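You operate a simulated robot arm through the tools that you are given. There is no shell and no other tool.

You run a simulated two-armed robot. Do the job below in one go: nothing can be reset, and whatever is moved stays where it is left.

JOB
Wipe the smudge off the green-ringed microphone's grille and dock it.
Fine: switch it off before you wipe; use the white wipe pad and put it back; dock it in the free cradle of the charging tray; the other microphones stay as they are. Set down upright: white wipe pad. What is to be rubbed or washed off counts as gone when no trace of it is left.

Only the result counts: the job must be done as asked and must still hold three seconds after the hand-in. Knocking over, shifting, dropping, spilling or breaking anything else fails it.

ROBOT AND FRAMES
Two 7-joint arms with fingered hands on one trunk that stands fixed in place. Base frame: the origin is at the foot of the trunk, x ahead of it, y to its left, z up; the work surface is at about z = 772. Lengths are in mm, angles in rad, forces in N, time in s.
The left shoulder is at [111, 125, 976], the right one opposite. With the tool pointing down near the work surface each hand reaches from about 540 to 920 mm from the base axis, measured 20 degrees to its own side. Payload 3.6 kg a hand.
The TCP of each hand is the grasp point between the finger pads, 34 mm short of the fingertips. In the tool frame z runs along the fingers and y along their closing line. The gripper opens to 116 mm. The gripper's body begins 40 mm behind the TCP. The gripper is a hand of 5 fingers: y runs from the thumb to the fingers, the wrist lies at [-16, -160, -164] in the tool frame.
Orientation is that of the tool frame in the base frame, as a unit quaternion [x, y, z, w]. With the fingers straight down and the wrist toward the robot, the tool's x, y and z point along [0, 1, 0], [1, 0, 0] and [0, 0, -1] of the base frame.

CONTROLS
- The arms move only by the tool servo_tool. It takes "left_rows", "right_rows" or both (then of equal length, played together; a hand with none holds still); each is a list of rows, each a list of 6 numbers: the shift along the base's x, y, z in mm, then the turn, a rotation vector about the base's x, y, z in rad. In form: [[dx, dy, dz, ax, ay, az], ...]. A call has 1 to 20 rows; each row shifts and turns the commanded pose from where the row before left it. Each row takes 0.2 s and may step no farther than 50 mm and 0.15 rad from the row before; otherwise, the whole call is refused. A pose out of reach is approached as far as the arm can. The call stops where the force on the tool passes 40 N (or 10 N more than at its start, if that is more) or the arm is blocked; 0.2 s more then pass. In this call time passes only in rows, and 0.2 s behind the last. The reply holds the time, the measured pose of the TCP, the force on the tool along the base axes, the opening and the grip force, in the units named above and with some noise, with the torque about the TCP (base axes, N m) and any sound that the robot's microphone picked up, and new pictures: "show" is both (left out), scene, wrist or none (wrist: the cameras of the hands that moved).
- Cameras (640 x 400 px; columns grow to the right, rows downward): "scene" is now at [220.5, 35.4, 1172.5]; the picture's right is [0.34, -0.94, 0.00], its down [-0.33, -0.12, -0.94] and it looks along [0.88, 0.32, -0.35] (base axes); focal length 214 px, centre (320, 200). "left" rides on the left gripper at [-69, -134, -110] in its tool frame; the picture's right is [-0.77, -0.19, 0.61], its down [0.59, -0.58, 0.57] and it looks along [0.25, 0.80, 0.55] (tool axes); focal length 256 px, centre (320, 200). "right" rides on the right gripper at [69, -134, -110] in its tool frame; the picture's right is [-0.77, 0.19, -0.61], its down [-0.59, -0.58, 0.57] and it looks along [-0.25, 0.80, 0.55] (tool axes); focal length 256 px, centre (320, 200). There is no depth. A picture from a camera that has moved, and an enlarged one, comes with that camera's place and axes in the base frame and with its lens.
- lift_body(by): slides the trunk up (or, below 0, down) by that many mm; the arms and the scene camera ride with it, the base frame stays. It gives what a move gives, with no picture.
- set_fingers(index, middle, ring, little, thumb_bend, thumb_turn, hand): sets how far each is bent, from 0 (flat) to 100 (curled in); at 30 the hand is open as for a grip, at 70 the pads meet at the TCP. One left out holds its place. A second passes; each finger stops where it meets its share of the squeeze, and holds until it gets a number again. It is the only way to open and close the hand. It gives what a move gives, with no picture; readings hold the bend of each and the force on index, middle, ring, little, thumb and palm. thumb_turn goes from beside the hand (0) to across from the fingers (100), as for a grip.
- aim_head(pan, tilt): turns the head with the scene camera to pan (to the left, within 1.501 rad either way) and tilt (down, from -0.506 to 1.204), counted from straight ahead of the robot. It gives what a move gives, and a new picture of the scene camera.
- inspect(camera, box): a new picture of the part [left, top, right, bottom] of that camera's present view, enlarged. No time passes.
- hand_in(): hands the job in; it is judged then, once.

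Nothing tells you positions but the pictures and the camera data. Unless the task says otherwise, let go and move clear before handing in.

The tools are called after "Emit:" as name(argument=value, ...) on one line, values as JSON. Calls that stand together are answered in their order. servo_tool: Moves the arms, as the interface text tells. Its arguments: {"type":"object","properties":{"left_rows":{"type":"array"},"right_rows":{"type":"array"},"show":{"type":"string","enum":["both","scene","wrist","none"]}},"required":[]} The other tools are called the same way: lift_body (by) slides the trunk up or down; set_fingers (index, middle, ring, little, thumb_bend, thumb_turn, hand) moves the fingers one by one; aim_head (pan, tilt) turns the head that bears the scene camera; inspect (camera, box) takes an enlarged picture of a part of a camera's view; hand_in () hands the job in.

At the start:

```text
time: 0.0
left_eef_pos: [466.5, 379.6, 1088.2]
left_ee_rot: [0.707, 0.708, -0.001, 0.0]
left_wrist_force: [0.1, 0.5, 0.4]
left_moment: [0.0, 0.03, 0.03]
left_gripper_width: 116.0
left_grasp_force: 0.0
left_shape: jaw
left_bend: [30.0, 30.0, 30.0, 30.0, 30.0, 97.0]
left_finger forces: [0.0, 0.0, 0.0, 0.1, 0.1, 0.0]
right_eef_pos: [593.7, -67.5, 1141.7]
right_ee_rot: [0.707, 0.707, -0.001, 0.0]
right_wrist_force: [-0.4, -0.5, -0.4]
right_moment: [-0.01, -0.01, 0.03]
right_gripper_width: 115.9
right_grasp_force: 0.0
right_shape: jaw
right_bend: [30.0, 30.0, 30.0, 30.0, 30.0, 97.0]
right_finger forces: [0.0, 0.0, 0.0, 0.1, 0.0, 0.0]
trunk travel left (down, up): [-175.0, 587.0]
head pan, tilt: [0.353, 0.356]
```

scene: 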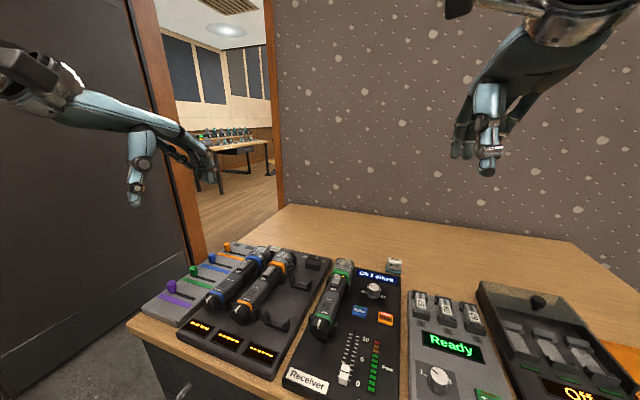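
right: 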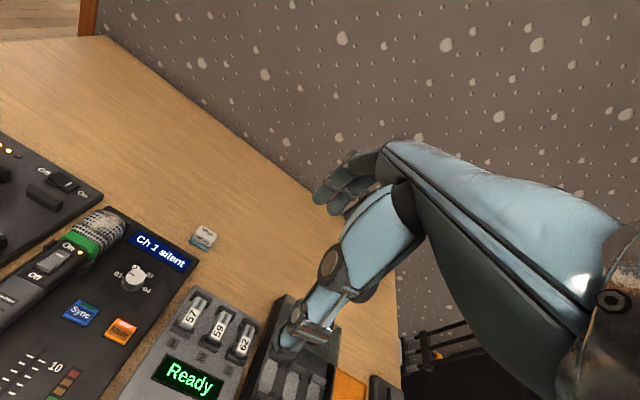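
left: 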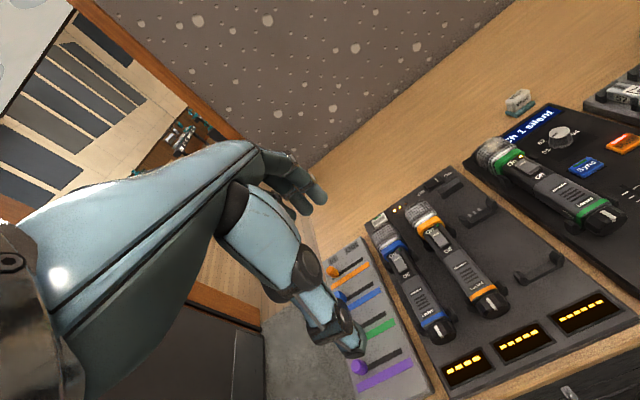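

I see a charging tray holding blue and orange microphones with one free cradle, the green-ringed microphone lying on the receiver, and a small white block (probably the wipe pad) behind it. I will look closer before moving anything.

Emit:
aim_head(pan=0.3, tilt=0.75)

Emit:
inspect(camera="left", box=[340, 80, 640, 400])

Emit:
inspect(camera="right", box=[0, 150, 260, 400])

```text
time: 0.9
left_eef_pos: [467.0, 379.5, 1087.5]
left_ee_rot: [0.707, 0.707, 0.0, 0.0]
left_wrist_force: [0.0, -0.1, -0.1]
left_moment: [-0.03, 0.02, 0.0]
left_gripper_width: 116.1
left_grasp_force: 0.1
left_shape: jaw
left_bend: [30.0, 30.0, 30.0, 30.0, 30.0, 97.0]
left_finger forces: [0.1, 0.0, 0.0, 0.0, 0.0, 0.1]
right_eef_pos: [595.0, -68.3, 1140.6]
right_ee_rot: [0.706, 0.708, -0.001, -0.001]
right_wrist_force: [0.1, 0.5, -0.9]
right_moment: [0.01, 0.0, 0.01]
right_gripper_width: 115.6
right_grasp_force: 0.1
right_shape: jaw
right_bend: [30.0, 30.0, 30.0, 30.0, 30.0, 97.0]
right_finger forces: [0.1, 0.1, 0.0, 0.0, 0.1, 0.0]
trunk travel left (down, up): [-175.0, 587.0]
head pan, tilt: [0.3, 0.75]
camera scene: at [212.3, 27.8, 1137.4], right [0.3, -0.96, 0.0], down [-0.65, -0.2, -0.73], along [0.7, 0.22, -0.68], focal length 214 px, centre (320, 200)
```

scene: 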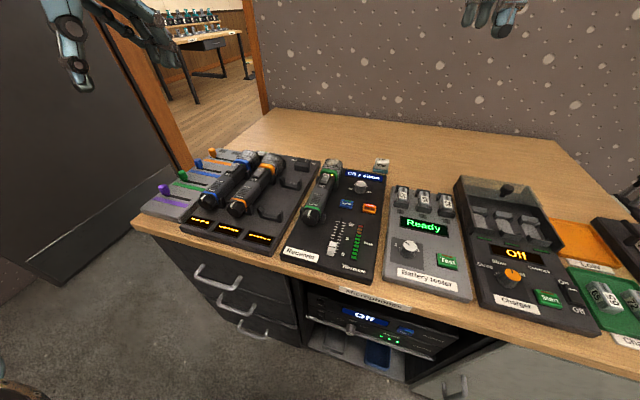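

```text
1.25 times, centred on (490, 240) of left
camera zoom: at [333.5, 312.7, 1198.4], right [-0.19, -0.77, -0.61], down [-0.58, 0.59, -0.57], along [0.8, 0.25, -0.55], focal length 320 px, centre (108, 150)
```

zoom: 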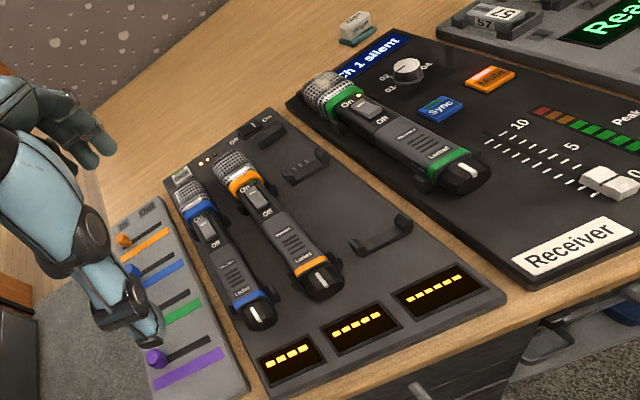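

```text
1.60 times, centred on (130, 275) of right
camera zoom: at [462.5, 1.6, 1252.1], right [0.19, -0.77, 0.61], down [-0.58, -0.59, -0.56], along [0.79, -0.25, -0.55], focal length 410 px, centre (624, 80)
```

zoom: 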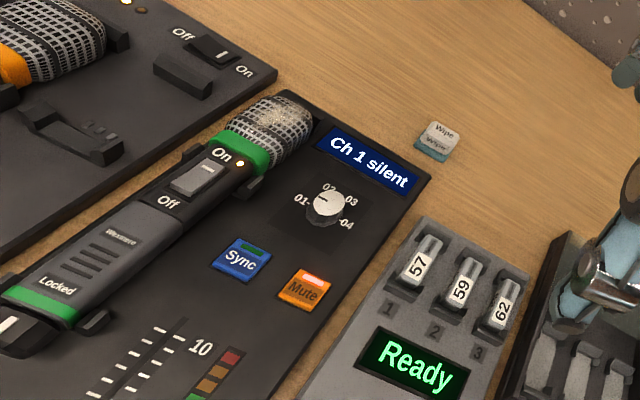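

The green mic lies in two holders on the receiver, switch on "On", with a pale smudge on top of its grille. I will zoom in with the scene camera for position fixes.

Emit:
inspect(camera="scene", box=[270, 140, 400, 221])

Emit:
inspect(camera="scene", box=[170, 140, 330, 260])

Emit:
inspect(camera="right", box=[180, 215, 240, 255])

Emit:
inspect(camera="left", box=[470, 80, 570, 180])

```text
4.92 times, centred on (335, 180) of scene
camera zoom: at [212.3, 27.8, 1137.4], right [0.3, -0.96, 0.0], down [-0.65, -0.2, -0.73], along [0.7, 0.22, -0.68], focal length 1056 px, centre (246, 296)
```

zoom: 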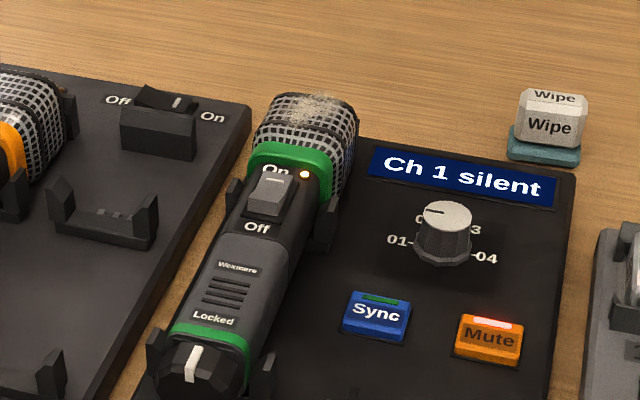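

```text
3.33 times, centred on (250, 200) of scene
camera zoom: at [212.3, 27.8, 1137.4], right [0.3, -0.96, 0.0], down [-0.65, -0.2, -0.73], along [0.7, 0.22, -0.68], focal length 715 px, centre (553, 200)
```

zoom: 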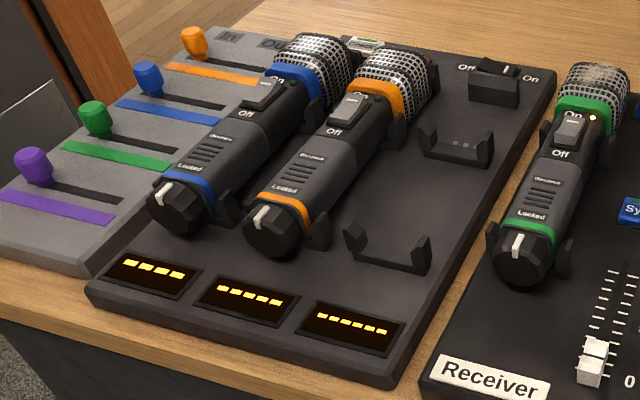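

```text
10.00 times, centred on (210, 235) of right
camera zoom: at [462.5, 1.6, 1252.1], right [0.19, -0.77, 0.61], down [-0.58, -0.59, -0.56], along [0.79, -0.25, -0.55], focal length 2560 px, centre (1420, -150)
```

zoom: 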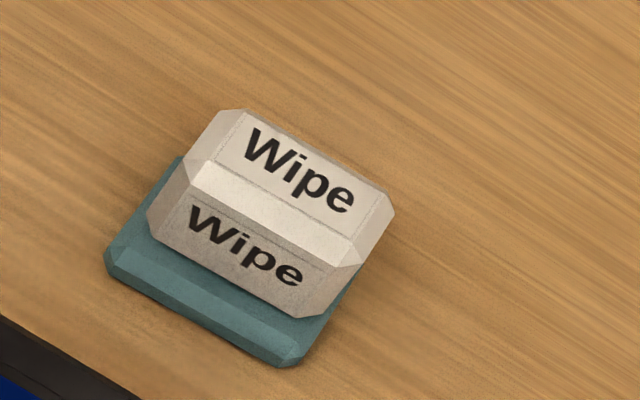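

```text
4.00 times, centred on (520, 130) of left
camera zoom: at [333.5, 312.7, 1198.4], right [-0.19, -0.77, -0.61], down [-0.58, 0.59, -0.57], along [0.8, 0.25, -0.55], focal length 1024 px, centre (-480, 480)
```

zoom: 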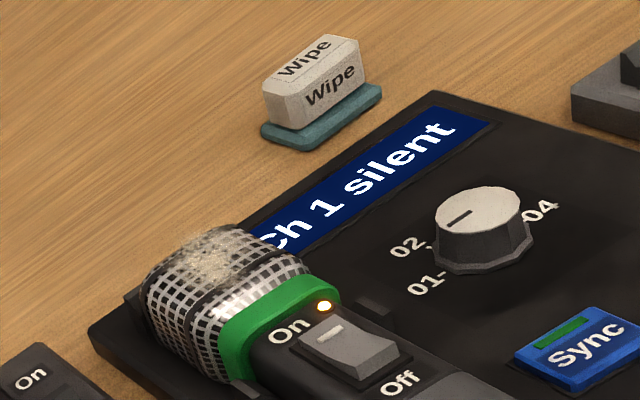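

The mic lies along x at about y=140 on the receiver, the free cradle is near y=227, and the wipe block sits on a teal base near (765, 11). I will raise the trunk for a second viewpoint so I can triangulate accurately.

Emit:
lift_body(by=300)

Emit:
aim_head(pan=0.3, tilt=1.0)

Emit:
inspect(camera="scene", box=[260, 130, 420, 230])

Emit:
inspect(camera="scene", box=[200, 130, 360, 230])

```text
time: 3.9
left_eef_pos: [467.2, 381.1, 1386.9]
left_ee_rot: [0.707, 0.707, 0.0, 0.0]
left_wrist_force: [-0.6, 0.4, -1.0]
left_moment: [0.01, 0.0, 0.0]
left_gripper_width: 116.0
left_grasp_force: 0.1
left_shape: jaw
left_bend: [30.0, 30.0, 30.0, 30.0, 30.0, 97.0]
left_finger forces: [0.0, 0.0, 0.0, 0.1, 0.0, 0.1]
right_eef_pos: [596.4, -68.9, 1442.2]
right_ee_rot: [0.707, 0.707, -0.001, -0.001]
right_wrist_force: [0.5, -0.4, 0.3]
right_moment: [0.02, 0.02, -0.02]
right_gripper_width: 116.0
right_grasp_force: 0.1
right_shape: jaw
right_bend: [30.0, 30.0, 30.0, 30.0, 30.0, 97.0]
right_finger forces: [0.0, 0.0, 0.1, 0.0, 0.0, 0.1]
trunk travel left (down, up): [-475.0, 287.0]
head pan, tilt: [0.3, 0.75]
```

```text
time: 4.6
left_eef_pos: [467.0, 381.0, 1388.6]
left_ee_rot: [0.708, 0.707, 0.0, 0.0]
left_wrist_force: [0.6, -0.3, 0.4]
left_moment: [-0.01, 0.0, -0.02]
left_gripper_width: 116.0
left_grasp_force: 0.0
left_shape: jaw
left_bend: [30.0, 30.0, 30.0, 30.0, 30.0, 97.0]
left_finger forces: [0.1, 0.1, 0.1, 0.0, 0.1, 0.1]
right_eef_pos: [594.1, -67.9, 1441.5]
right_ee_rot: [0.707, 0.707, 0.0, 0.0]
right_wrist_force: [-0.2, -0.5, 0.0]
right_moment: [0.02, 0.0, -0.02]
right_gripper_width: 115.8
right_grasp_force: 0.1
right_shape: jaw
right_bend: [30.0, 30.0, 30.0, 30.0, 30.0, 97.0]
right_finger forces: [0.1, 0.1, 0.0, 0.0, 0.1, 0.1]
trunk travel left (down, up): [-475.0, 287.0]
head pan, tilt: [0.3, 1.0]
camera scene: at [92.3, 23.9, 1425.7], right [0.3, -0.96, 0.0], down [-0.8, -0.25, -0.54], along [0.52, 0.16, -0.84], focal length 214 px, centre (320, 200)
```

scene: 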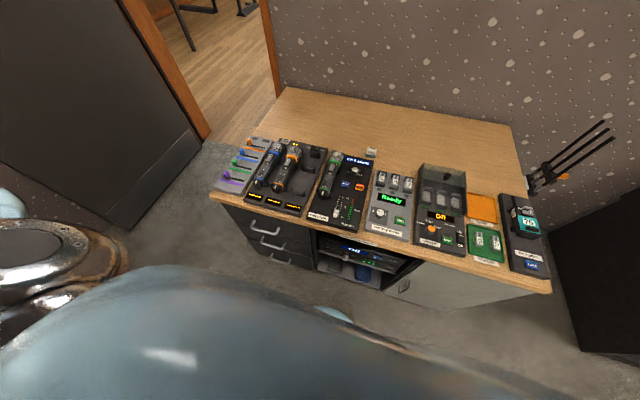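

```text
4.00 times, centred on (340, 180) of scene
camera zoom: at [92.3, 23.9, 1425.7], right [0.3, -0.96, 0.0], down [-0.8, -0.25, -0.54], along [0.52, 0.16, -0.84], focal length 858 px, centre (240, 280)
```

zoom: 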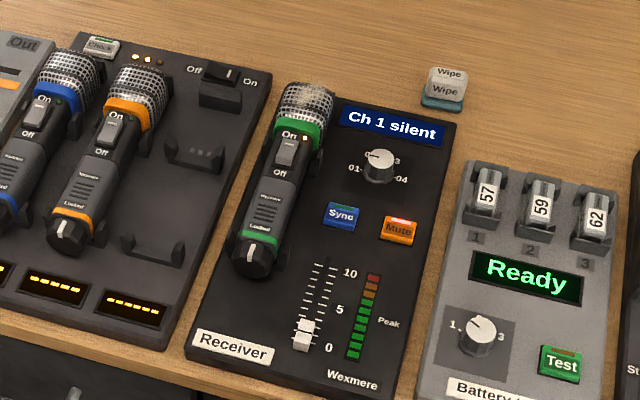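

```text
4.00 times, centred on (280, 180) of scene
camera zoom: at [92.3, 23.9, 1425.7], right [0.3, -0.96, 0.0], down [-0.8, -0.25, -0.54], along [0.52, 0.16, -0.84], focal length 858 px, centre (480, 280)
```

zoom: 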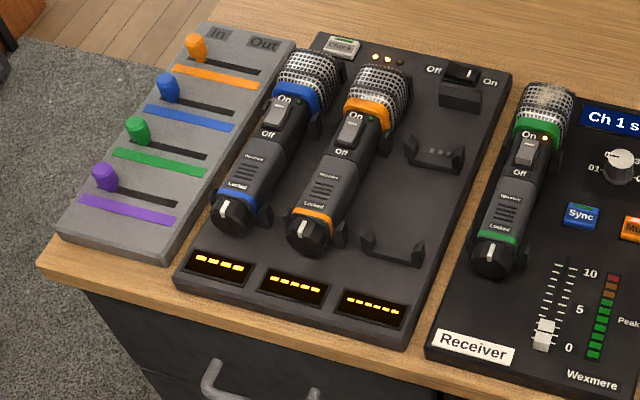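

Emit:
inspect(camera="scene", box=[312, 142, 352, 167])

Emit:
inspect(camera="scene", box=[308, 165, 356, 205])

Emit:
inspect(camera="scene", box=[280, 150, 328, 200])

Emit:
inspect(camera="scene", box=[356, 140, 388, 160])

```text
16.00 times, centred on (332, 154) of scene
camera zoom: at [92.3, 23.9, 1425.7], right [0.3, -0.96, 0.0], down [-0.8, -0.25, -0.54], along [0.52, 0.16, -0.84], focal length 3432 px, centre (128, 928)
```

zoom: 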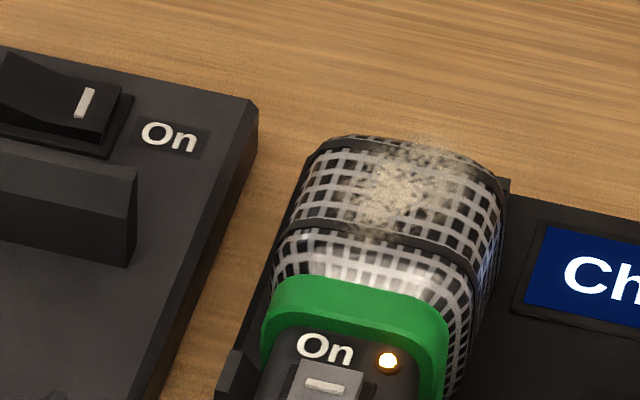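

```text
10.00 times, centred on (332, 185) of scene
camera zoom: at [92.3, 23.9, 1425.7], right [0.3, -0.96, 0.0], down [-0.8, -0.25, -0.54], along [0.52, 0.16, -0.84], focal length 2145 px, centre (200, 350)
```

zoom: 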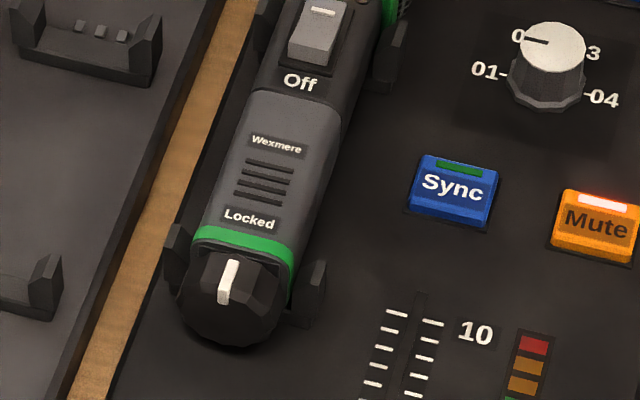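

```text
8.00 times, centred on (304, 175) of scene
camera zoom: at [92.3, 23.9, 1425.7], right [0.3, -0.96, 0.0], down [-0.8, -0.25, -0.54], along [0.52, 0.16, -0.84], focal length 1716 px, centre (448, 400)
```

zoom: 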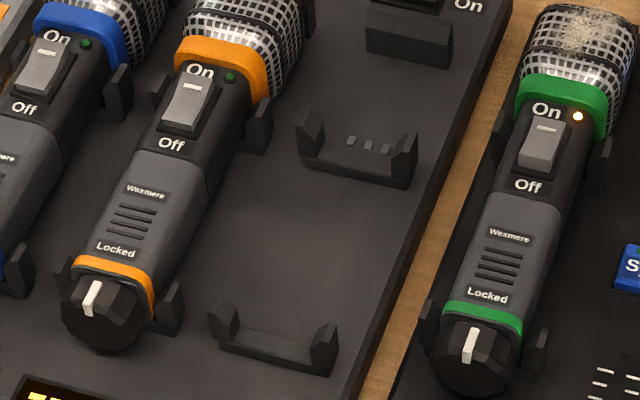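

```text
16.00 times, centred on (372, 150) of scene
camera zoom: at [92.3, 23.9, 1425.7], right [0.3, -0.96, 0.0], down [-0.8, -0.25, -0.54], along [0.52, 0.16, -0.84], focal length 3432 px, centre (-512, 1000)
```

zoom: 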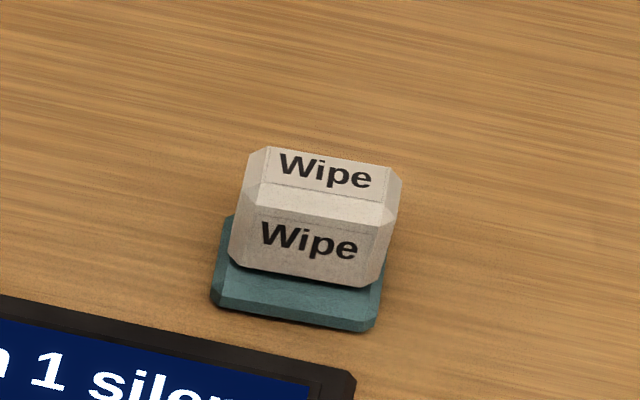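

The green mic's switch is at about x=610, y=139, z≈825 and the smudge is around (687, 137, 823). I need finer views of the docked mics and the free cradle for the docking offset.

Emit:
inspect(camera="scene", box=[264, 150, 296, 170])

Emit:
inspect(camera="scene", box=[256, 170, 288, 190])

Emit:
inspect(camera="scene", box=[296, 160, 328, 180])

Emit:
inspect(camera="scene", box=[284, 182, 316, 202])

Emit:
inspect(camera="scene", box=[320, 176, 352, 196])

Emit:
inspect(camera="scene", box=[320, 158, 352, 178])

```text
16.00 times, centred on (280, 160) of scene
camera zoom: at [92.3, 23.9, 1425.7], right [0.3, -0.96, 0.0], down [-0.8, -0.25, -0.54], along [0.52, 0.16, -0.84], focal length 3432 px, centre (960, 840)
```

zoom: 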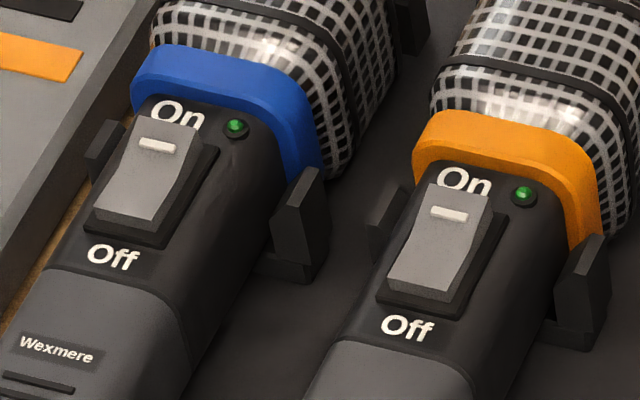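

```text
16.00 times, centred on (272, 180) of scene
camera zoom: at [92.3, 23.9, 1425.7], right [0.3, -0.96, 0.0], down [-0.8, -0.25, -0.54], along [0.52, 0.16, -0.84], focal length 3432 px, centre (1088, 520)
```

zoom: 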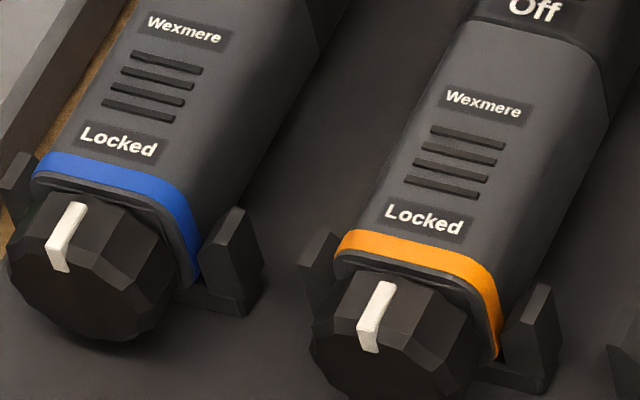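

```text
16.00 times, centred on (312, 170) of scene
camera zoom: at [92.3, 23.9, 1425.7], right [0.3, -0.96, 0.0], down [-0.8, -0.25, -0.54], along [0.52, 0.16, -0.84], focal length 3432 px, centre (448, 680)
```

zoom: 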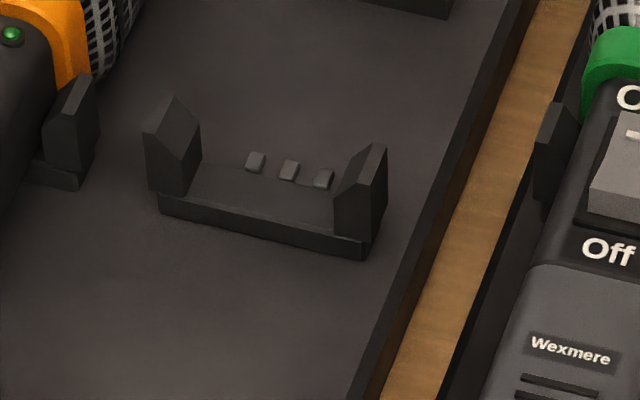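

```text
16.00 times, centred on (300, 192) of scene
camera zoom: at [92.3, 23.9, 1425.7], right [0.3, -0.96, 0.0], down [-0.8, -0.25, -0.54], along [0.52, 0.16, -0.84], focal length 3432 px, centre (640, 328)
```

zoom: 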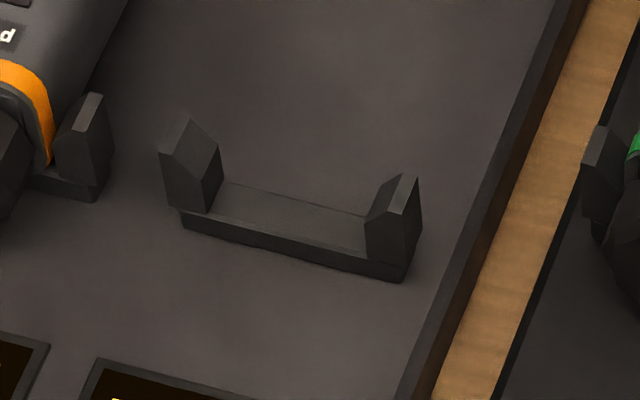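

```text
16.00 times, centred on (336, 186) of scene
camera zoom: at [92.3, 23.9, 1425.7], right [0.3, -0.96, 0.0], down [-0.8, -0.25, -0.54], along [0.52, 0.16, -0.84], focal length 3432 px, centre (64, 424)
```

zoom: 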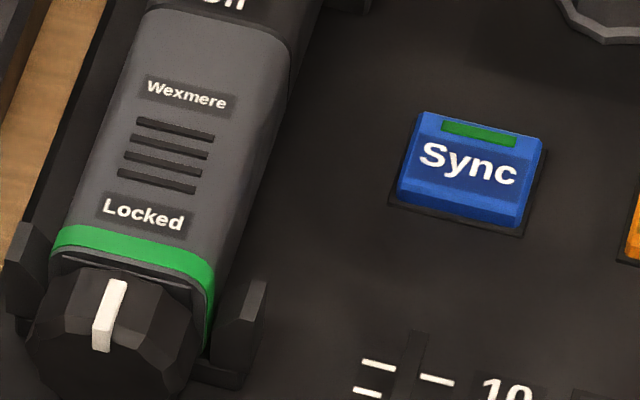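

```text
16.00 times, centred on (336, 168) of scene
camera zoom: at [92.3, 23.9, 1425.7], right [0.3, -0.96, 0.0], down [-0.8, -0.25, -0.54], along [0.52, 0.16, -0.84], focal length 3432 px, centre (64, 712)
```

zoom: 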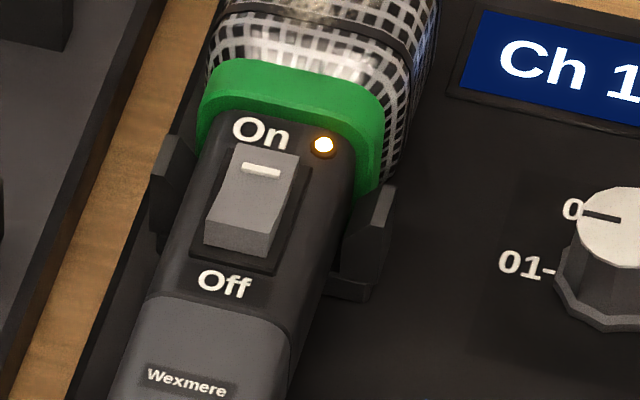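

Emit:
lift_body(by=-300)

Emit:
aim_head(pan=0.3, tilt=0.75)

Emit:
inspect(camera="scene", box=[236, 150, 296, 187])

Emit:
inspect(camera="scene", box=[220, 180, 280, 217])

Emit:
inspect(camera="scene", box=[260, 165, 308, 195])

Emit:
inspect(camera="scene", box=[250, 195, 298, 225])

Emit:
inspect(camera="scene", box=[300, 190, 348, 220])

Emit:
inspect(camera="scene", box=[310, 155, 358, 185])

Emit:
inspect(camera="scene", box=[364, 150, 396, 170])

```text
time: 7.6
left_eef_pos: [465.7, 379.2, 1087.8]
left_ee_rot: [0.707, 0.707, 0.0, 0.0]
left_wrist_force: [-0.4, -0.6, 0.0]
left_moment: [-0.03, -0.01, -0.05]
left_gripper_width: 115.7
left_grasp_force: 0.1
left_shape: jaw
left_bend: [30.0, 30.0, 30.0, 30.0, 30.0, 97.0]
left_finger forces: [0.0, 0.0, 0.0, 0.1, 0.0, 0.0]
right_eef_pos: [594.4, -67.9, 1141.0]
right_ee_rot: [0.708, 0.707, 0.0, 0.0]
right_wrist_force: [-0.1, -0.4, -0.1]
right_moment: [0.02, -0.02, 0.0]
right_gripper_width: 115.9
right_grasp_force: 0.2
right_shape: jaw
right_bend: [30.0, 30.0, 30.0, 30.0, 30.0, 97.0]
right_finger forces: [0.1, 0.0, 0.0, 0.0, 0.0, 0.0]
trunk travel left (down, up): [-175.0, 587.0]
head pan, tilt: [0.3, 1.0]
```

```text
time: 8.4
left_eef_pos: [467.4, 378.9, 1087.4]
left_ee_rot: [0.708, 0.707, 0.0, 0.0]
left_wrist_force: [0.3, -0.4, 0.3]
left_moment: [-0.01, 0.05, 0.0]
left_gripper_width: 115.5
left_grasp_force: 0.0
left_shape: jaw
left_bend: [30.0, 30.0, 30.0, 30.0, 30.0, 97.0]
left_finger forces: [0.0, 0.1, 0.0, 0.0, 0.0, 0.1]
right_eef_pos: [594.1, -67.3, 1140.8]
right_ee_rot: [0.707, 0.707, 0.0, -0.001]
right_wrist_force: [0.2, 0.7, -0.9]
right_moment: [0.01, -0.02, 0.01]
right_gripper_width: 115.5
right_grasp_force: 0.1
right_shape: jaw
right_bend: [30.0, 30.0, 30.0, 30.0, 30.0, 97.0]
right_finger forces: [0.0, 0.1, 0.1, 0.1, 0.1, 0.1]
trunk travel left (down, up): [-175.0, 587.0]
head pan, tilt: [0.3, 0.75]
camera scene: at [212.2, 27.8, 1137.3], right [0.3, -0.96, 0.0], down [-0.65, -0.2, -0.73], along [0.7, 0.22, -0.68], focal length 214 px, centre (320, 200)
```

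scene: 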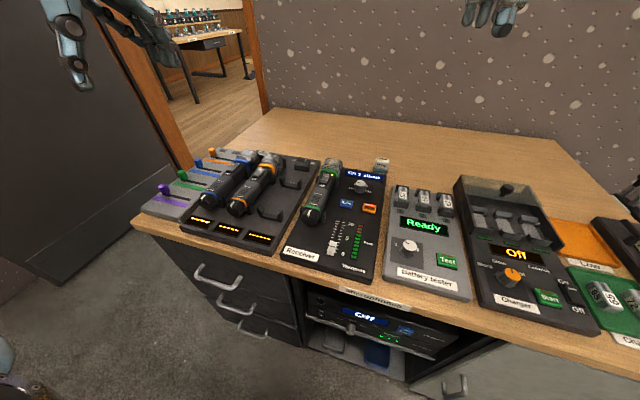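

```text
10.67 times, centred on (266, 168) of scene
camera zoom: at [212.2, 27.8, 1137.3], right [0.3, -0.96, 0.0], down [-0.65, -0.2, -0.73], along [0.7, 0.22, -0.68], focal length 2288 px, centre (896, 536)
```

zoom: 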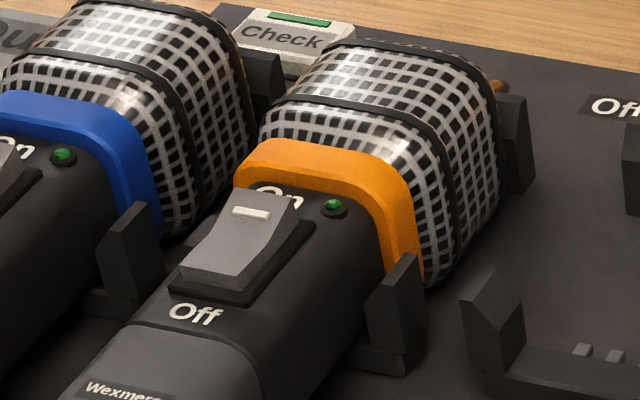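

```text
10.67 times, centred on (250, 198) of scene
camera zoom: at [212.2, 27.8, 1137.3], right [0.3, -0.96, 0.0], down [-0.65, -0.2, -0.73], along [0.7, 0.22, -0.68], focal length 2288 px, centre (1067, 216)
```

zoom: 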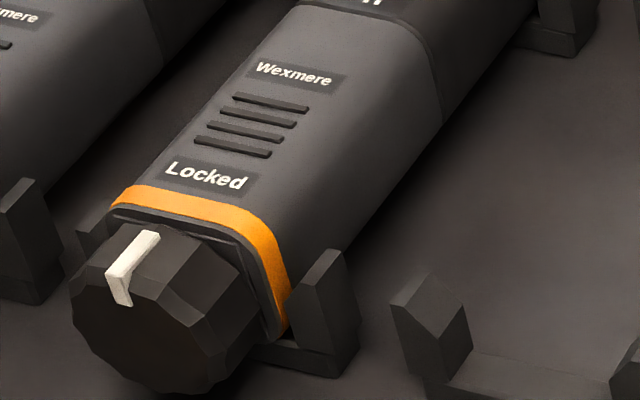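

```text
13.33 times, centred on (284, 180) of scene
camera zoom: at [212.2, 27.8, 1137.3], right [0.3, -0.96, 0.0], down [-0.65, -0.2, -0.73], along [0.7, 0.22, -0.68], focal length 2860 px, centre (800, 467)
```

zoom: 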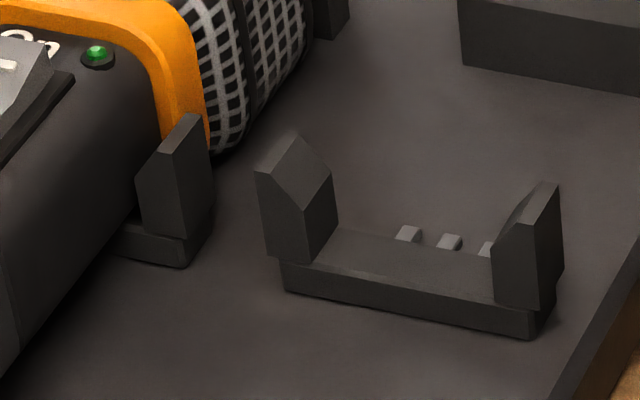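

```text
13.33 times, centred on (274, 210) of scene
camera zoom: at [212.2, 27.8, 1137.3], right [0.3, -0.96, 0.0], down [-0.65, -0.2, -0.73], along [0.7, 0.22, -0.68], focal length 2860 px, centre (933, 67)
```

zoom: 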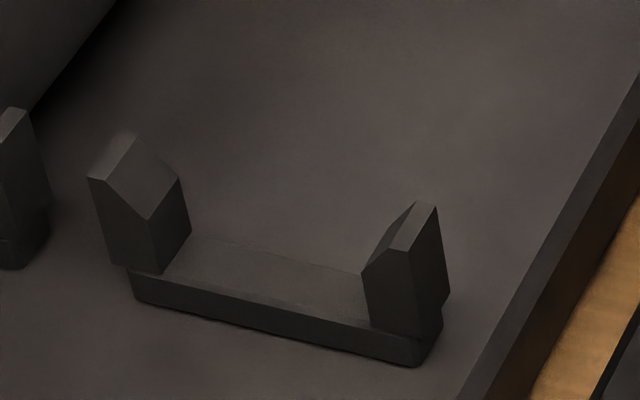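

```text
13.33 times, centred on (324, 205) of scene
camera zoom: at [212.2, 27.8, 1137.3], right [0.3, -0.96, 0.0], down [-0.65, -0.2, -0.73], along [0.7, 0.22, -0.68], focal length 2860 px, centre (267, 133)
```

zoom: 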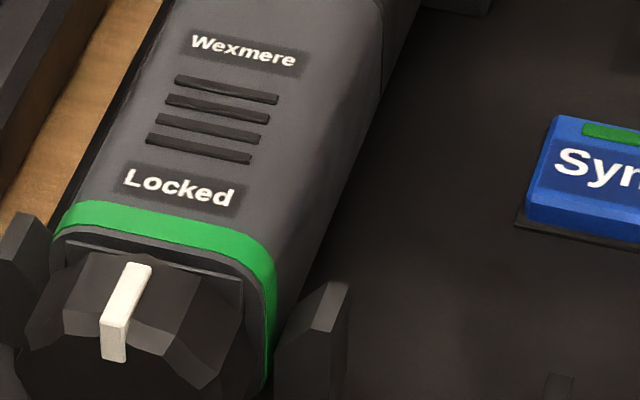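

```text
13.33 times, centred on (334, 170) of scene
camera zoom: at [212.2, 27.8, 1137.3], right [0.3, -0.96, 0.0], down [-0.65, -0.2, -0.73], along [0.7, 0.22, -0.68], focal length 2860 px, centre (133, 600)
```

zoom: 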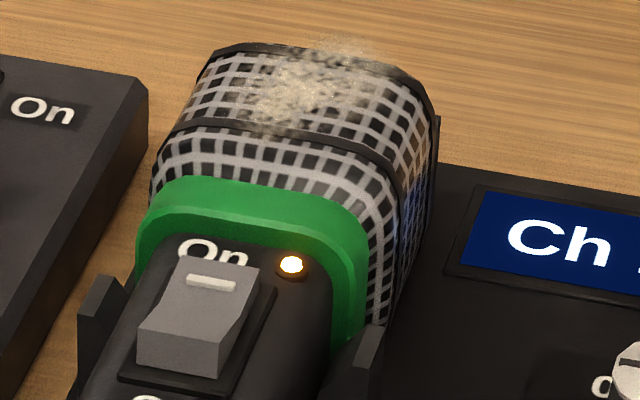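

```text
16.00 times, centred on (380, 160) of scene
camera zoom: at [212.2, 27.8, 1137.3], right [0.3, -0.96, 0.0], down [-0.65, -0.2, -0.73], along [0.7, 0.22, -0.68], focal length 3432 px, centre (-640, 840)
```

zoom: 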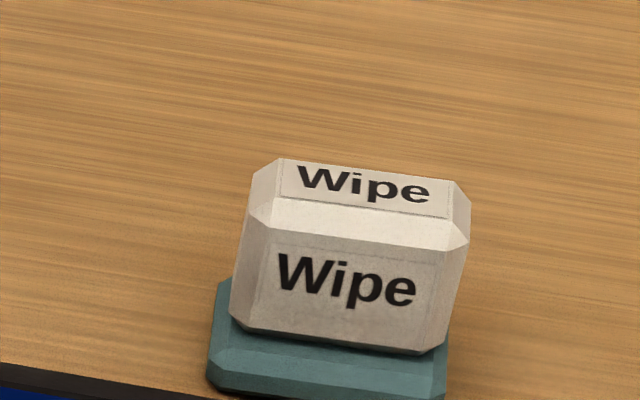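

Triangulation is consistent: rocker centre is (608, 138) with its raised Off end at x≈592, z≈833. The docking shift is about (-24.4, +90.7, 0), and the wipe block is centred near (786, 12) with its top at z≈795. Next I shape the right hand into an index/thumb pinch to use as a poker and check it.

Emit:
set_fingers(hand="right", index=70, thumb_bend=70, middle=100, ring=100, little=100)

Emit:
servo_tool(right_rows=[[0, 40, -20, 0, 0, 0], [0, 40, -20, 0, 0, 0], [0, 40, -20, 0, 0, 0], [0, 40, -20, 0, 0, 0], [0, 45, -20, 0, 0, 0]])

Emit:
inspect(camera="right", box=[160, 100, 480, 300])

```text
time: 9.4
left_eef_pos: [468.6, 381.2, 1086.9]
left_ee_rot: [0.707, 0.707, 0.0, 0.0]
left_wrist_force: [0.3, 0.4, 0.1]
left_moment: [0.0, -0.04, -0.01]
left_gripper_width: 115.8
left_grasp_force: 0.1
left_shape: jaw
left_bend: [30.0, 30.0, 30.0, 30.0, 30.0, 97.0]
left_finger forces: [0.1, 0.1, 0.0, 0.0, 0.1, 0.1]
right_eef_pos: [594.6, -66.5, 1142.1]
right_ee_rot: [0.707, 0.707, -0.001, 0.0]
right_wrist_force: [-0.3, 0.1, 0.0]
right_moment: [-0.01, 0.0, -0.01]
right_gripper_width: 2.7
right_grasp_force: 0.0
right_shape: fingers
right_bend: [70.0, 100.0, 100.0, 100.0, 70.0, 97.0]
right_finger forces: [0.0, 0.1, 0.0, 0.0, 0.0, 0.1]
trunk travel left (down, up): [-175.0, 587.0]
head pan, tilt: [0.3, 0.75]
```

```text
time: 10.6
left_eef_pos: [467.7, 381.9, 1086.6]
left_ee_rot: [0.706, 0.708, -0.001, 0.0]
left_wrist_force: [0.3, 0.7, 0.1]
left_moment: [-0.06, 0.0, 0.01]
left_gripper_width: 115.8
left_grasp_force: 0.0
left_shape: jaw
left_bend: [30.0, 30.0, 30.0, 30.0, 30.0, 97.0]
left_finger forces: [0.0, 0.0, 0.0, 0.0, 0.1, 0.0]
right_eef_pos: [596.5, 140.3, 1041.1]
right_ee_rot: [0.707, 0.707, 0.0, 0.0]
right_wrist_force: [-0.3, 1.3, -0.6]
right_moment: [-0.03, 0.01, -0.01]
right_gripper_width: 2.6
right_grasp_force: 0.0
right_shape: fingers
right_bend: [70.0, 100.0, 100.0, 100.0, 70.0, 97.0]
right_finger forces: [0.0, 0.0, 0.0, 0.1, 0.0, 0.0]
trunk travel left (down, up): [-175.0, 587.0]
head pan, tilt: [0.3, 0.75]
camera scene: at [212.8, 29.9, 1137.2], right [0.3, -0.95, 0.0], down [-0.65, -0.2, -0.73], along [0.7, 0.22, -0.68], focal length 214 px, centre (320, 200)
camera right: at [463.6, 210.2, 1151.8], right [0.19, -0.77, 0.61], down [-0.58, -0.59, -0.56], along [0.79, -0.25, -0.55], focal length 256 px, centre (320, 200)
```

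scene: 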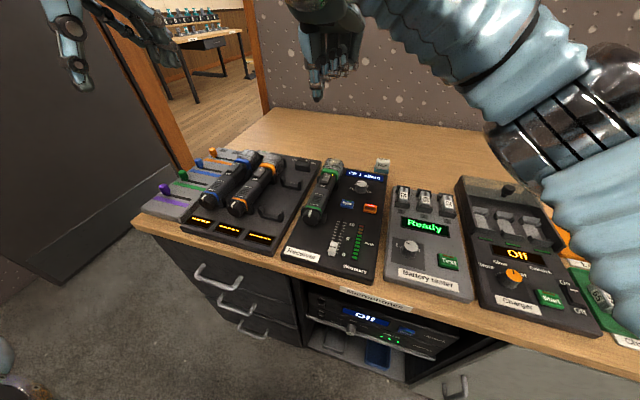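
right: 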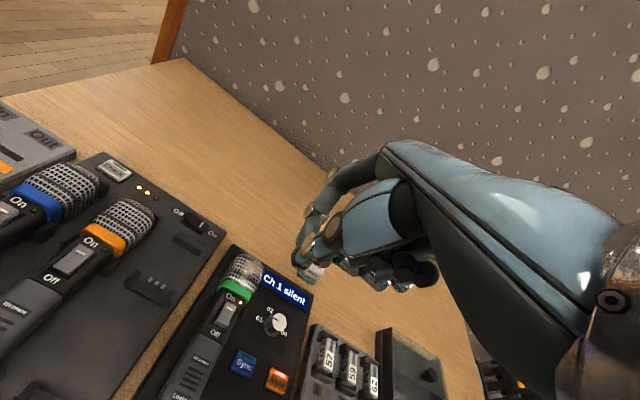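

```text
2.00 times, centred on (320, 200) of right
camera zoom: at [463.6, 210.2, 1151.8], right [0.19, -0.77, 0.61], down [-0.58, -0.59, -0.56], along [0.79, -0.25, -0.55], focal length 512 px, centre (320, 200)
```

zoom: 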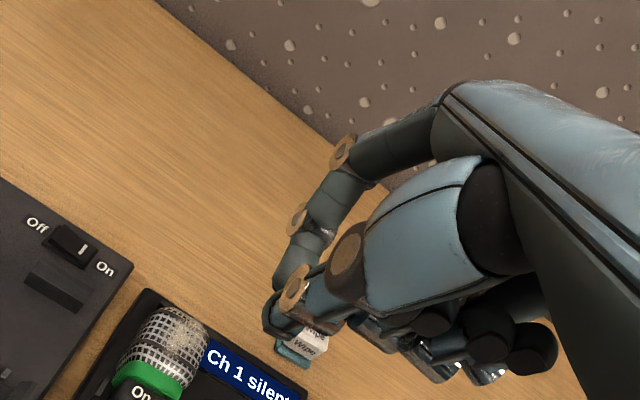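

Emit:
inspect(camera="scene", box=[280, 30, 376, 110])

Emit:
inspect(camera="right", box=[270, 200, 350, 280])

```text
5.00 times, centred on (328, 70) of scene
camera zoom: at [212.8, 29.9, 1137.2], right [0.3, -0.95, 0.0], down [-0.65, -0.2, -0.73], along [0.7, 0.22, -0.68], focal length 1072 px, centre (280, 850)
```

zoom: 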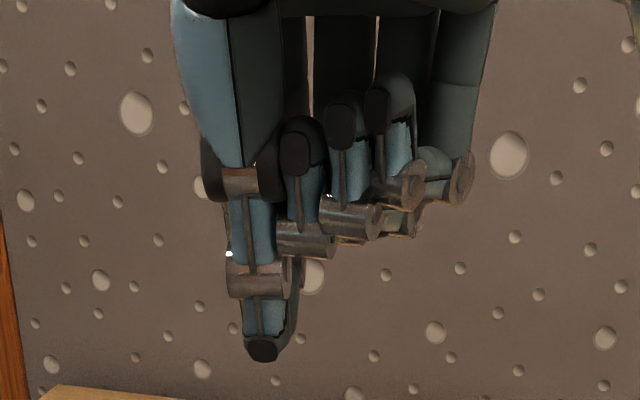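

```text
5.00 times, centred on (310, 240) of right
camera zoom: at [463.6, 210.2, 1151.8], right [0.19, -0.77, 0.61], down [-0.58, -0.59, -0.56], along [0.79, -0.25, -0.55], focal length 1280 px, centre (370, 0)
```

zoom: 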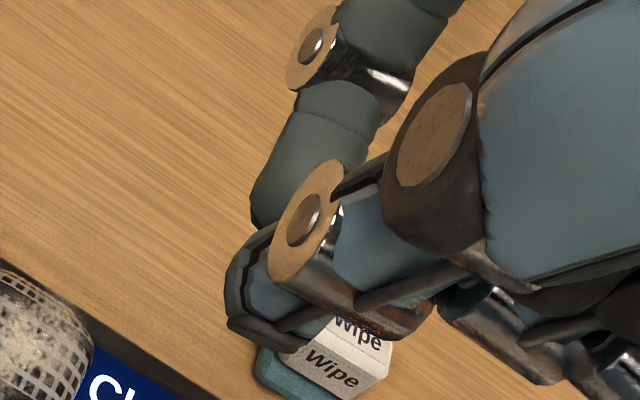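

The thumb tip sits in front of the index tip, which makes a wide poker. I will move the thumb aside and use only the index finger.

Emit:
set_fingers(hand="right", thumb_bend=0, thumb_turn=0)

Emit:
inspect(camera="scene", box=[270, 0, 398, 110])

Emit:
inspect(camera="right", box=[270, 180, 370, 280])

Emit:
inspect(camera="left", box=[0, 0, 640, 400])

```text
time: 11.6
left_eef_pos: [466.6, 380.3, 1087.3]
left_ee_rot: [0.707, 0.707, 0.001, 0.0]
left_wrist_force: [0.0, 0.8, -0.2]
left_moment: [-0.04, -0.03, 0.0]
left_gripper_width: 115.9
left_grasp_force: 0.1
left_shape: jaw
left_bend: [30.0, 30.0, 30.0, 30.0, 30.0, 97.0]
left_finger forces: [0.0, 0.0, 0.0, 0.1, 0.0, 0.0]
right_eef_pos: [596.2, 138.7, 1042.6]
right_ee_rot: [0.708, 0.707, 0.0, -0.001]
right_wrist_force: [0.2, -0.7, -0.4]
right_moment: [0.03, -0.02, 0.03]
right_gripper_width: 126.8
right_grasp_force: 0.0
right_shape: fingers
right_bend: [70.0, 100.0, 100.0, 100.0, 0.0, 0.0]
right_finger forces: [0.0, 0.0, 0.0, 0.0, 0.0, 0.0]
trunk travel left (down, up): [-175.0, 587.0]
head pan, tilt: [0.3, 0.75]
```

```text
3.64 times, centred on (334, 55) of scene
camera zoom: at [212.4, 28.2, 1137.3], right [0.3, -0.96, 0.0], down [-0.65, -0.2, -0.73], along [0.7, 0.22, -0.68], focal length 780 px, centre (269, 727)
```

zoom: 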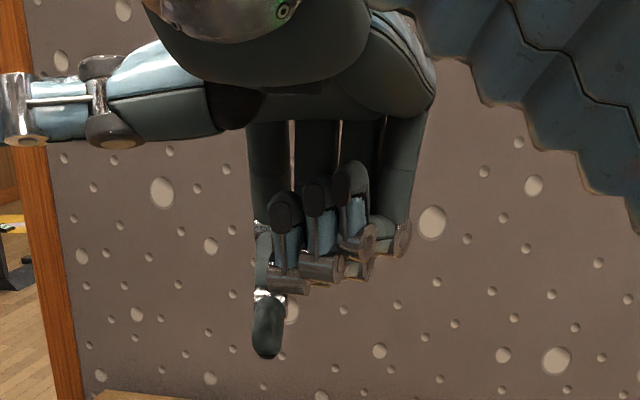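

```text
4.00 times, centred on (320, 230) of right
camera zoom: at [463.5, 207.6, 1152.5], right [0.19, -0.77, 0.61], down [-0.58, -0.59, -0.56], along [0.79, -0.25, -0.55], focal length 1024 px, centre (320, 80)
```

zoom: 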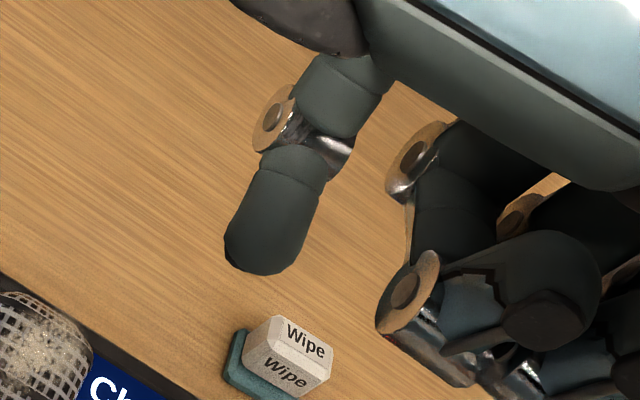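

```text
1.00 times, centred on (320, 200) of left (not enlarged: the box is as wide or as high as the picture)
camera zoom: at [333.6, 313.1, 1198.3], right [-0.19, -0.77, -0.61], down [-0.58, 0.59, -0.57], along [0.8, 0.25, -0.55], focal length 256 px, centre (320, 200)
```

zoom: 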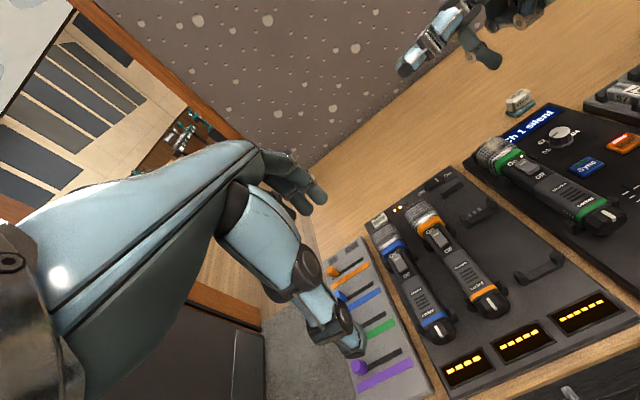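

The index finger now points straight down, with its tip about 32 mm below the TCP. I will move it over the raised Off end of the rocker.

Emit:
servo_tool(right_rows=[[0, -9, -30, 0, 0, 0], [0, 0, -40, 0, 0, 0], [0, 0, -40, 0, 0, 0], [0, 0, -40, 0, 0, 0], [0, 0, 0, 0, 0, 0]])

Emit:
inspect(camera="scene", box=[296, 130, 376, 190])

Emit:
inspect(camera="right", box=[230, 180, 390, 300])

Emit:
inspect(camera="left", box=[460, 100, 620, 220])

```text
time: 12.8
left_eef_pos: [467.4, 381.1, 1087.3]
left_ee_rot: [0.707, 0.707, -0.001, 0.0]
left_wrist_force: [-0.1, -0.7, -0.5]
left_moment: [0.02, 0.0, 0.0]
left_gripper_width: 115.9
left_grasp_force: 0.1
left_shape: jaw
left_bend: [30.0, 30.0, 30.0, 30.0, 30.0, 97.0]
left_finger forces: [0.0, 0.1, 0.1, 0.1, 0.0, 0.1]
right_eef_pos: [594.0, 129.4, 892.0]
right_ee_rot: [0.707, 0.707, 0.0, 0.001]
right_wrist_force: [0.1, 0.6, -0.4]
right_moment: [-0.01, -0.01, 0.01]
right_gripper_width: 127.1
right_grasp_force: 0.1
right_shape: fingers
right_bend: [70.0, 100.0, 100.0, 100.0, 0.0, 0.0]
right_finger forces: [0.1, 0.1, 0.1, 0.0, 0.0, 0.0]
trunk travel left (down, up): [-175.0, 587.0]
head pan, tilt: [0.3, 0.75]
camera scene: at [212.3, 28.1, 1137.4], right [0.3, -0.96, 0.0], down [-0.65, -0.2, -0.73], along [0.7, 0.22, -0.68], focal length 214 px, centre (320, 200)
camera right: at [462.8, 198.6, 1002.1], right [0.19, -0.77, 0.61], down [-0.58, -0.59, -0.56], along [0.79, -0.25, -0.55], focal length 256 px, centre (320, 200)
```

scene: 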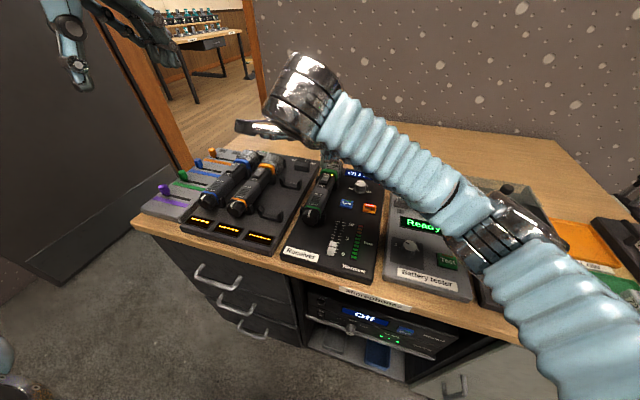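
right: 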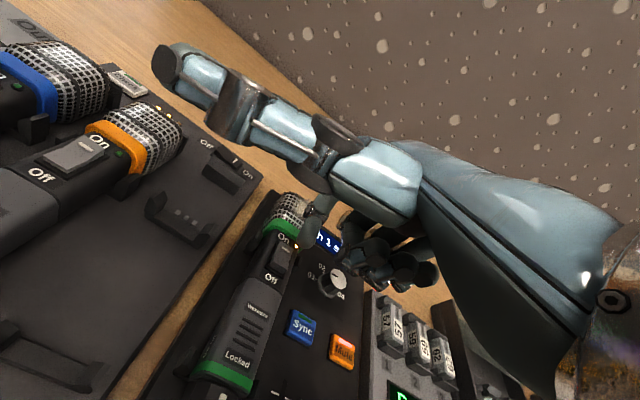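

```text
6.67 times, centred on (336, 160) of scene
camera zoom: at [212.3, 28.1, 1137.4], right [0.3, -0.96, 0.0], down [-0.65, -0.2, -0.73], along [0.7, 0.22, -0.68], focal length 1430 px, centre (213, 467)
```

zoom: 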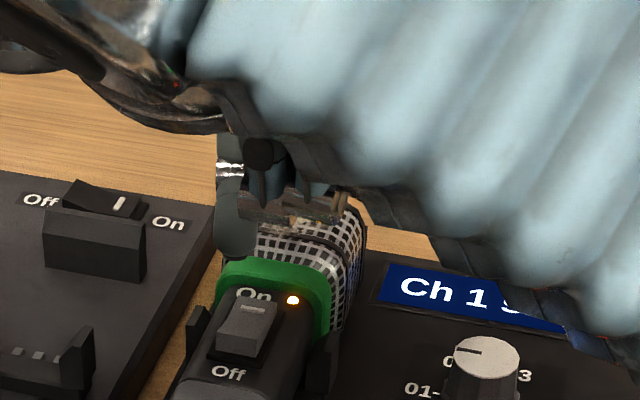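

```text
3.33 times, centred on (310, 240) of right
camera zoom: at [462.8, 198.6, 1002.1], right [0.19, -0.77, 0.61], down [-0.58, -0.59, -0.56], along [0.79, -0.25, -0.55], focal length 853 px, centre (353, 67)
```

zoom: 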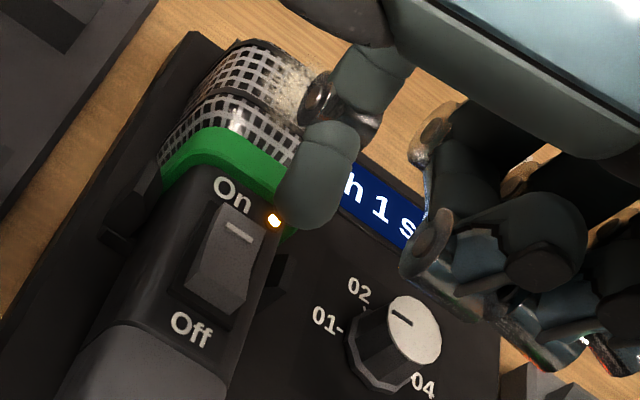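

```text
3.33 times, centred on (540, 160) of left
camera zoom: at [333.5, 313.0, 1198.4], right [-0.19, -0.77, -0.61], down [-0.58, 0.59, -0.57], along [0.8, 0.25, -0.55], focal length 853 px, centre (-413, 333)
```

zoom: 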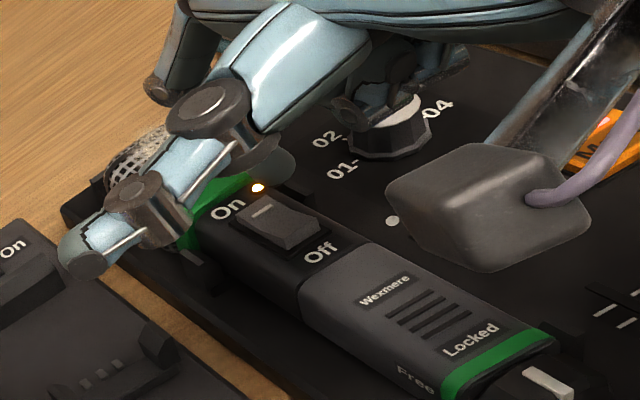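

The tip is over the Off end at about (592, 137). I will shift 3 mm forward and descend carefully.

Emit:
servo_tool(right_rows=[[3, 0, -10, 0, 0, 0], [0, 0, -10, 0, 0, 0], [0, 0, 0, 0, 0, 0]], show="none")

Emit:
servo_tool(right_rows=[[0, 0, -3, 0, 0, 0], [0, 0, 0, 0, 0, 0]], show="none")

Emit:
inspect(camera="right", box=[230, 180, 390, 300])

```text
time: 13.6
left_eef_pos: [465.5, 380.9, 1087.2]
left_ee_rot: [0.707, 0.707, 0.0, 0.0]
left_wrist_force: [0.1, 0.1, -0.5]
left_moment: [0.0, -0.05, -0.04]
left_gripper_width: 115.9
left_grasp_force: 0.0
left_shape: jaw
left_bend: [30.0, 30.0, 30.0, 30.0, 30.0, 97.0]
left_finger forces: [0.0, 0.1, 0.0, 0.1, 0.1, 0.0]
right_eef_pos: [597.2, 128.6, 870.1]
right_ee_rot: [0.708, 0.706, 0.0, -0.001]
right_wrist_force: [-1.3, 0.2, -0.9]
right_moment: [0.0, -0.03, 0.0]
right_gripper_width: 126.9
right_grasp_force: 0.2
right_shape: fingers
right_bend: [70.0, 100.0, 100.0, 100.0, 0.0, 0.0]
right_finger forces: [0.1, 0.0, 0.0, 0.1, 0.0, 0.0]
trunk travel left (down, up): [-175.0, 587.0]
head pan, tilt: [0.3, 0.75]
```

```text
time: 14.2
left_eef_pos: [466.5, 380.3, 1087.6]
left_ee_rot: [0.707, 0.707, 0.0, 0.0]
left_wrist_force: [0.1, 0.2, -0.4]
left_moment: [0.03, -0.02, -0.01]
left_gripper_width: 115.7
left_grasp_force: 0.1
left_shape: jaw
left_bend: [30.0, 30.0, 30.0, 30.0, 30.0, 97.0]
left_finger forces: [0.0, 0.1, 0.0, 0.0, 0.0, 0.0]
right_eef_pos: [597.5, 128.7, 868.6]
right_ee_rot: [0.707, 0.708, -0.002, 0.001]
right_wrist_force: [0.3, 0.7, 0.1]
right_moment: [-0.01, 0.01, 0.01]
right_gripper_width: 127.2
right_grasp_force: 0.1
right_shape: fingers
right_bend: [70.0, 100.0, 100.0, 100.0, 0.0, 0.0]
right_finger forces: [0.0, 0.0, 0.0, 0.1, 0.0, 0.0]
trunk travel left (down, up): [-175.0, 587.0]
head pan, tilt: [0.3, 0.75]
```

```text
3.33 times, centred on (310, 240) of right
camera zoom: at [465.5, 197.8, 978.9], right [0.19, -0.77, 0.61], down [-0.58, -0.59, -0.56], along [0.79, -0.25, -0.55], focal length 853 px, centre (353, 67)
```

zoom: 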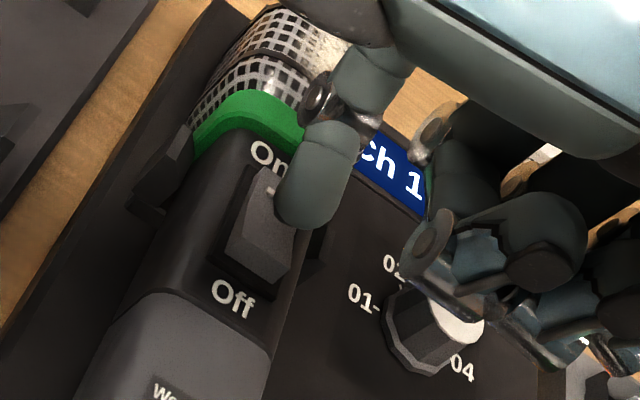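

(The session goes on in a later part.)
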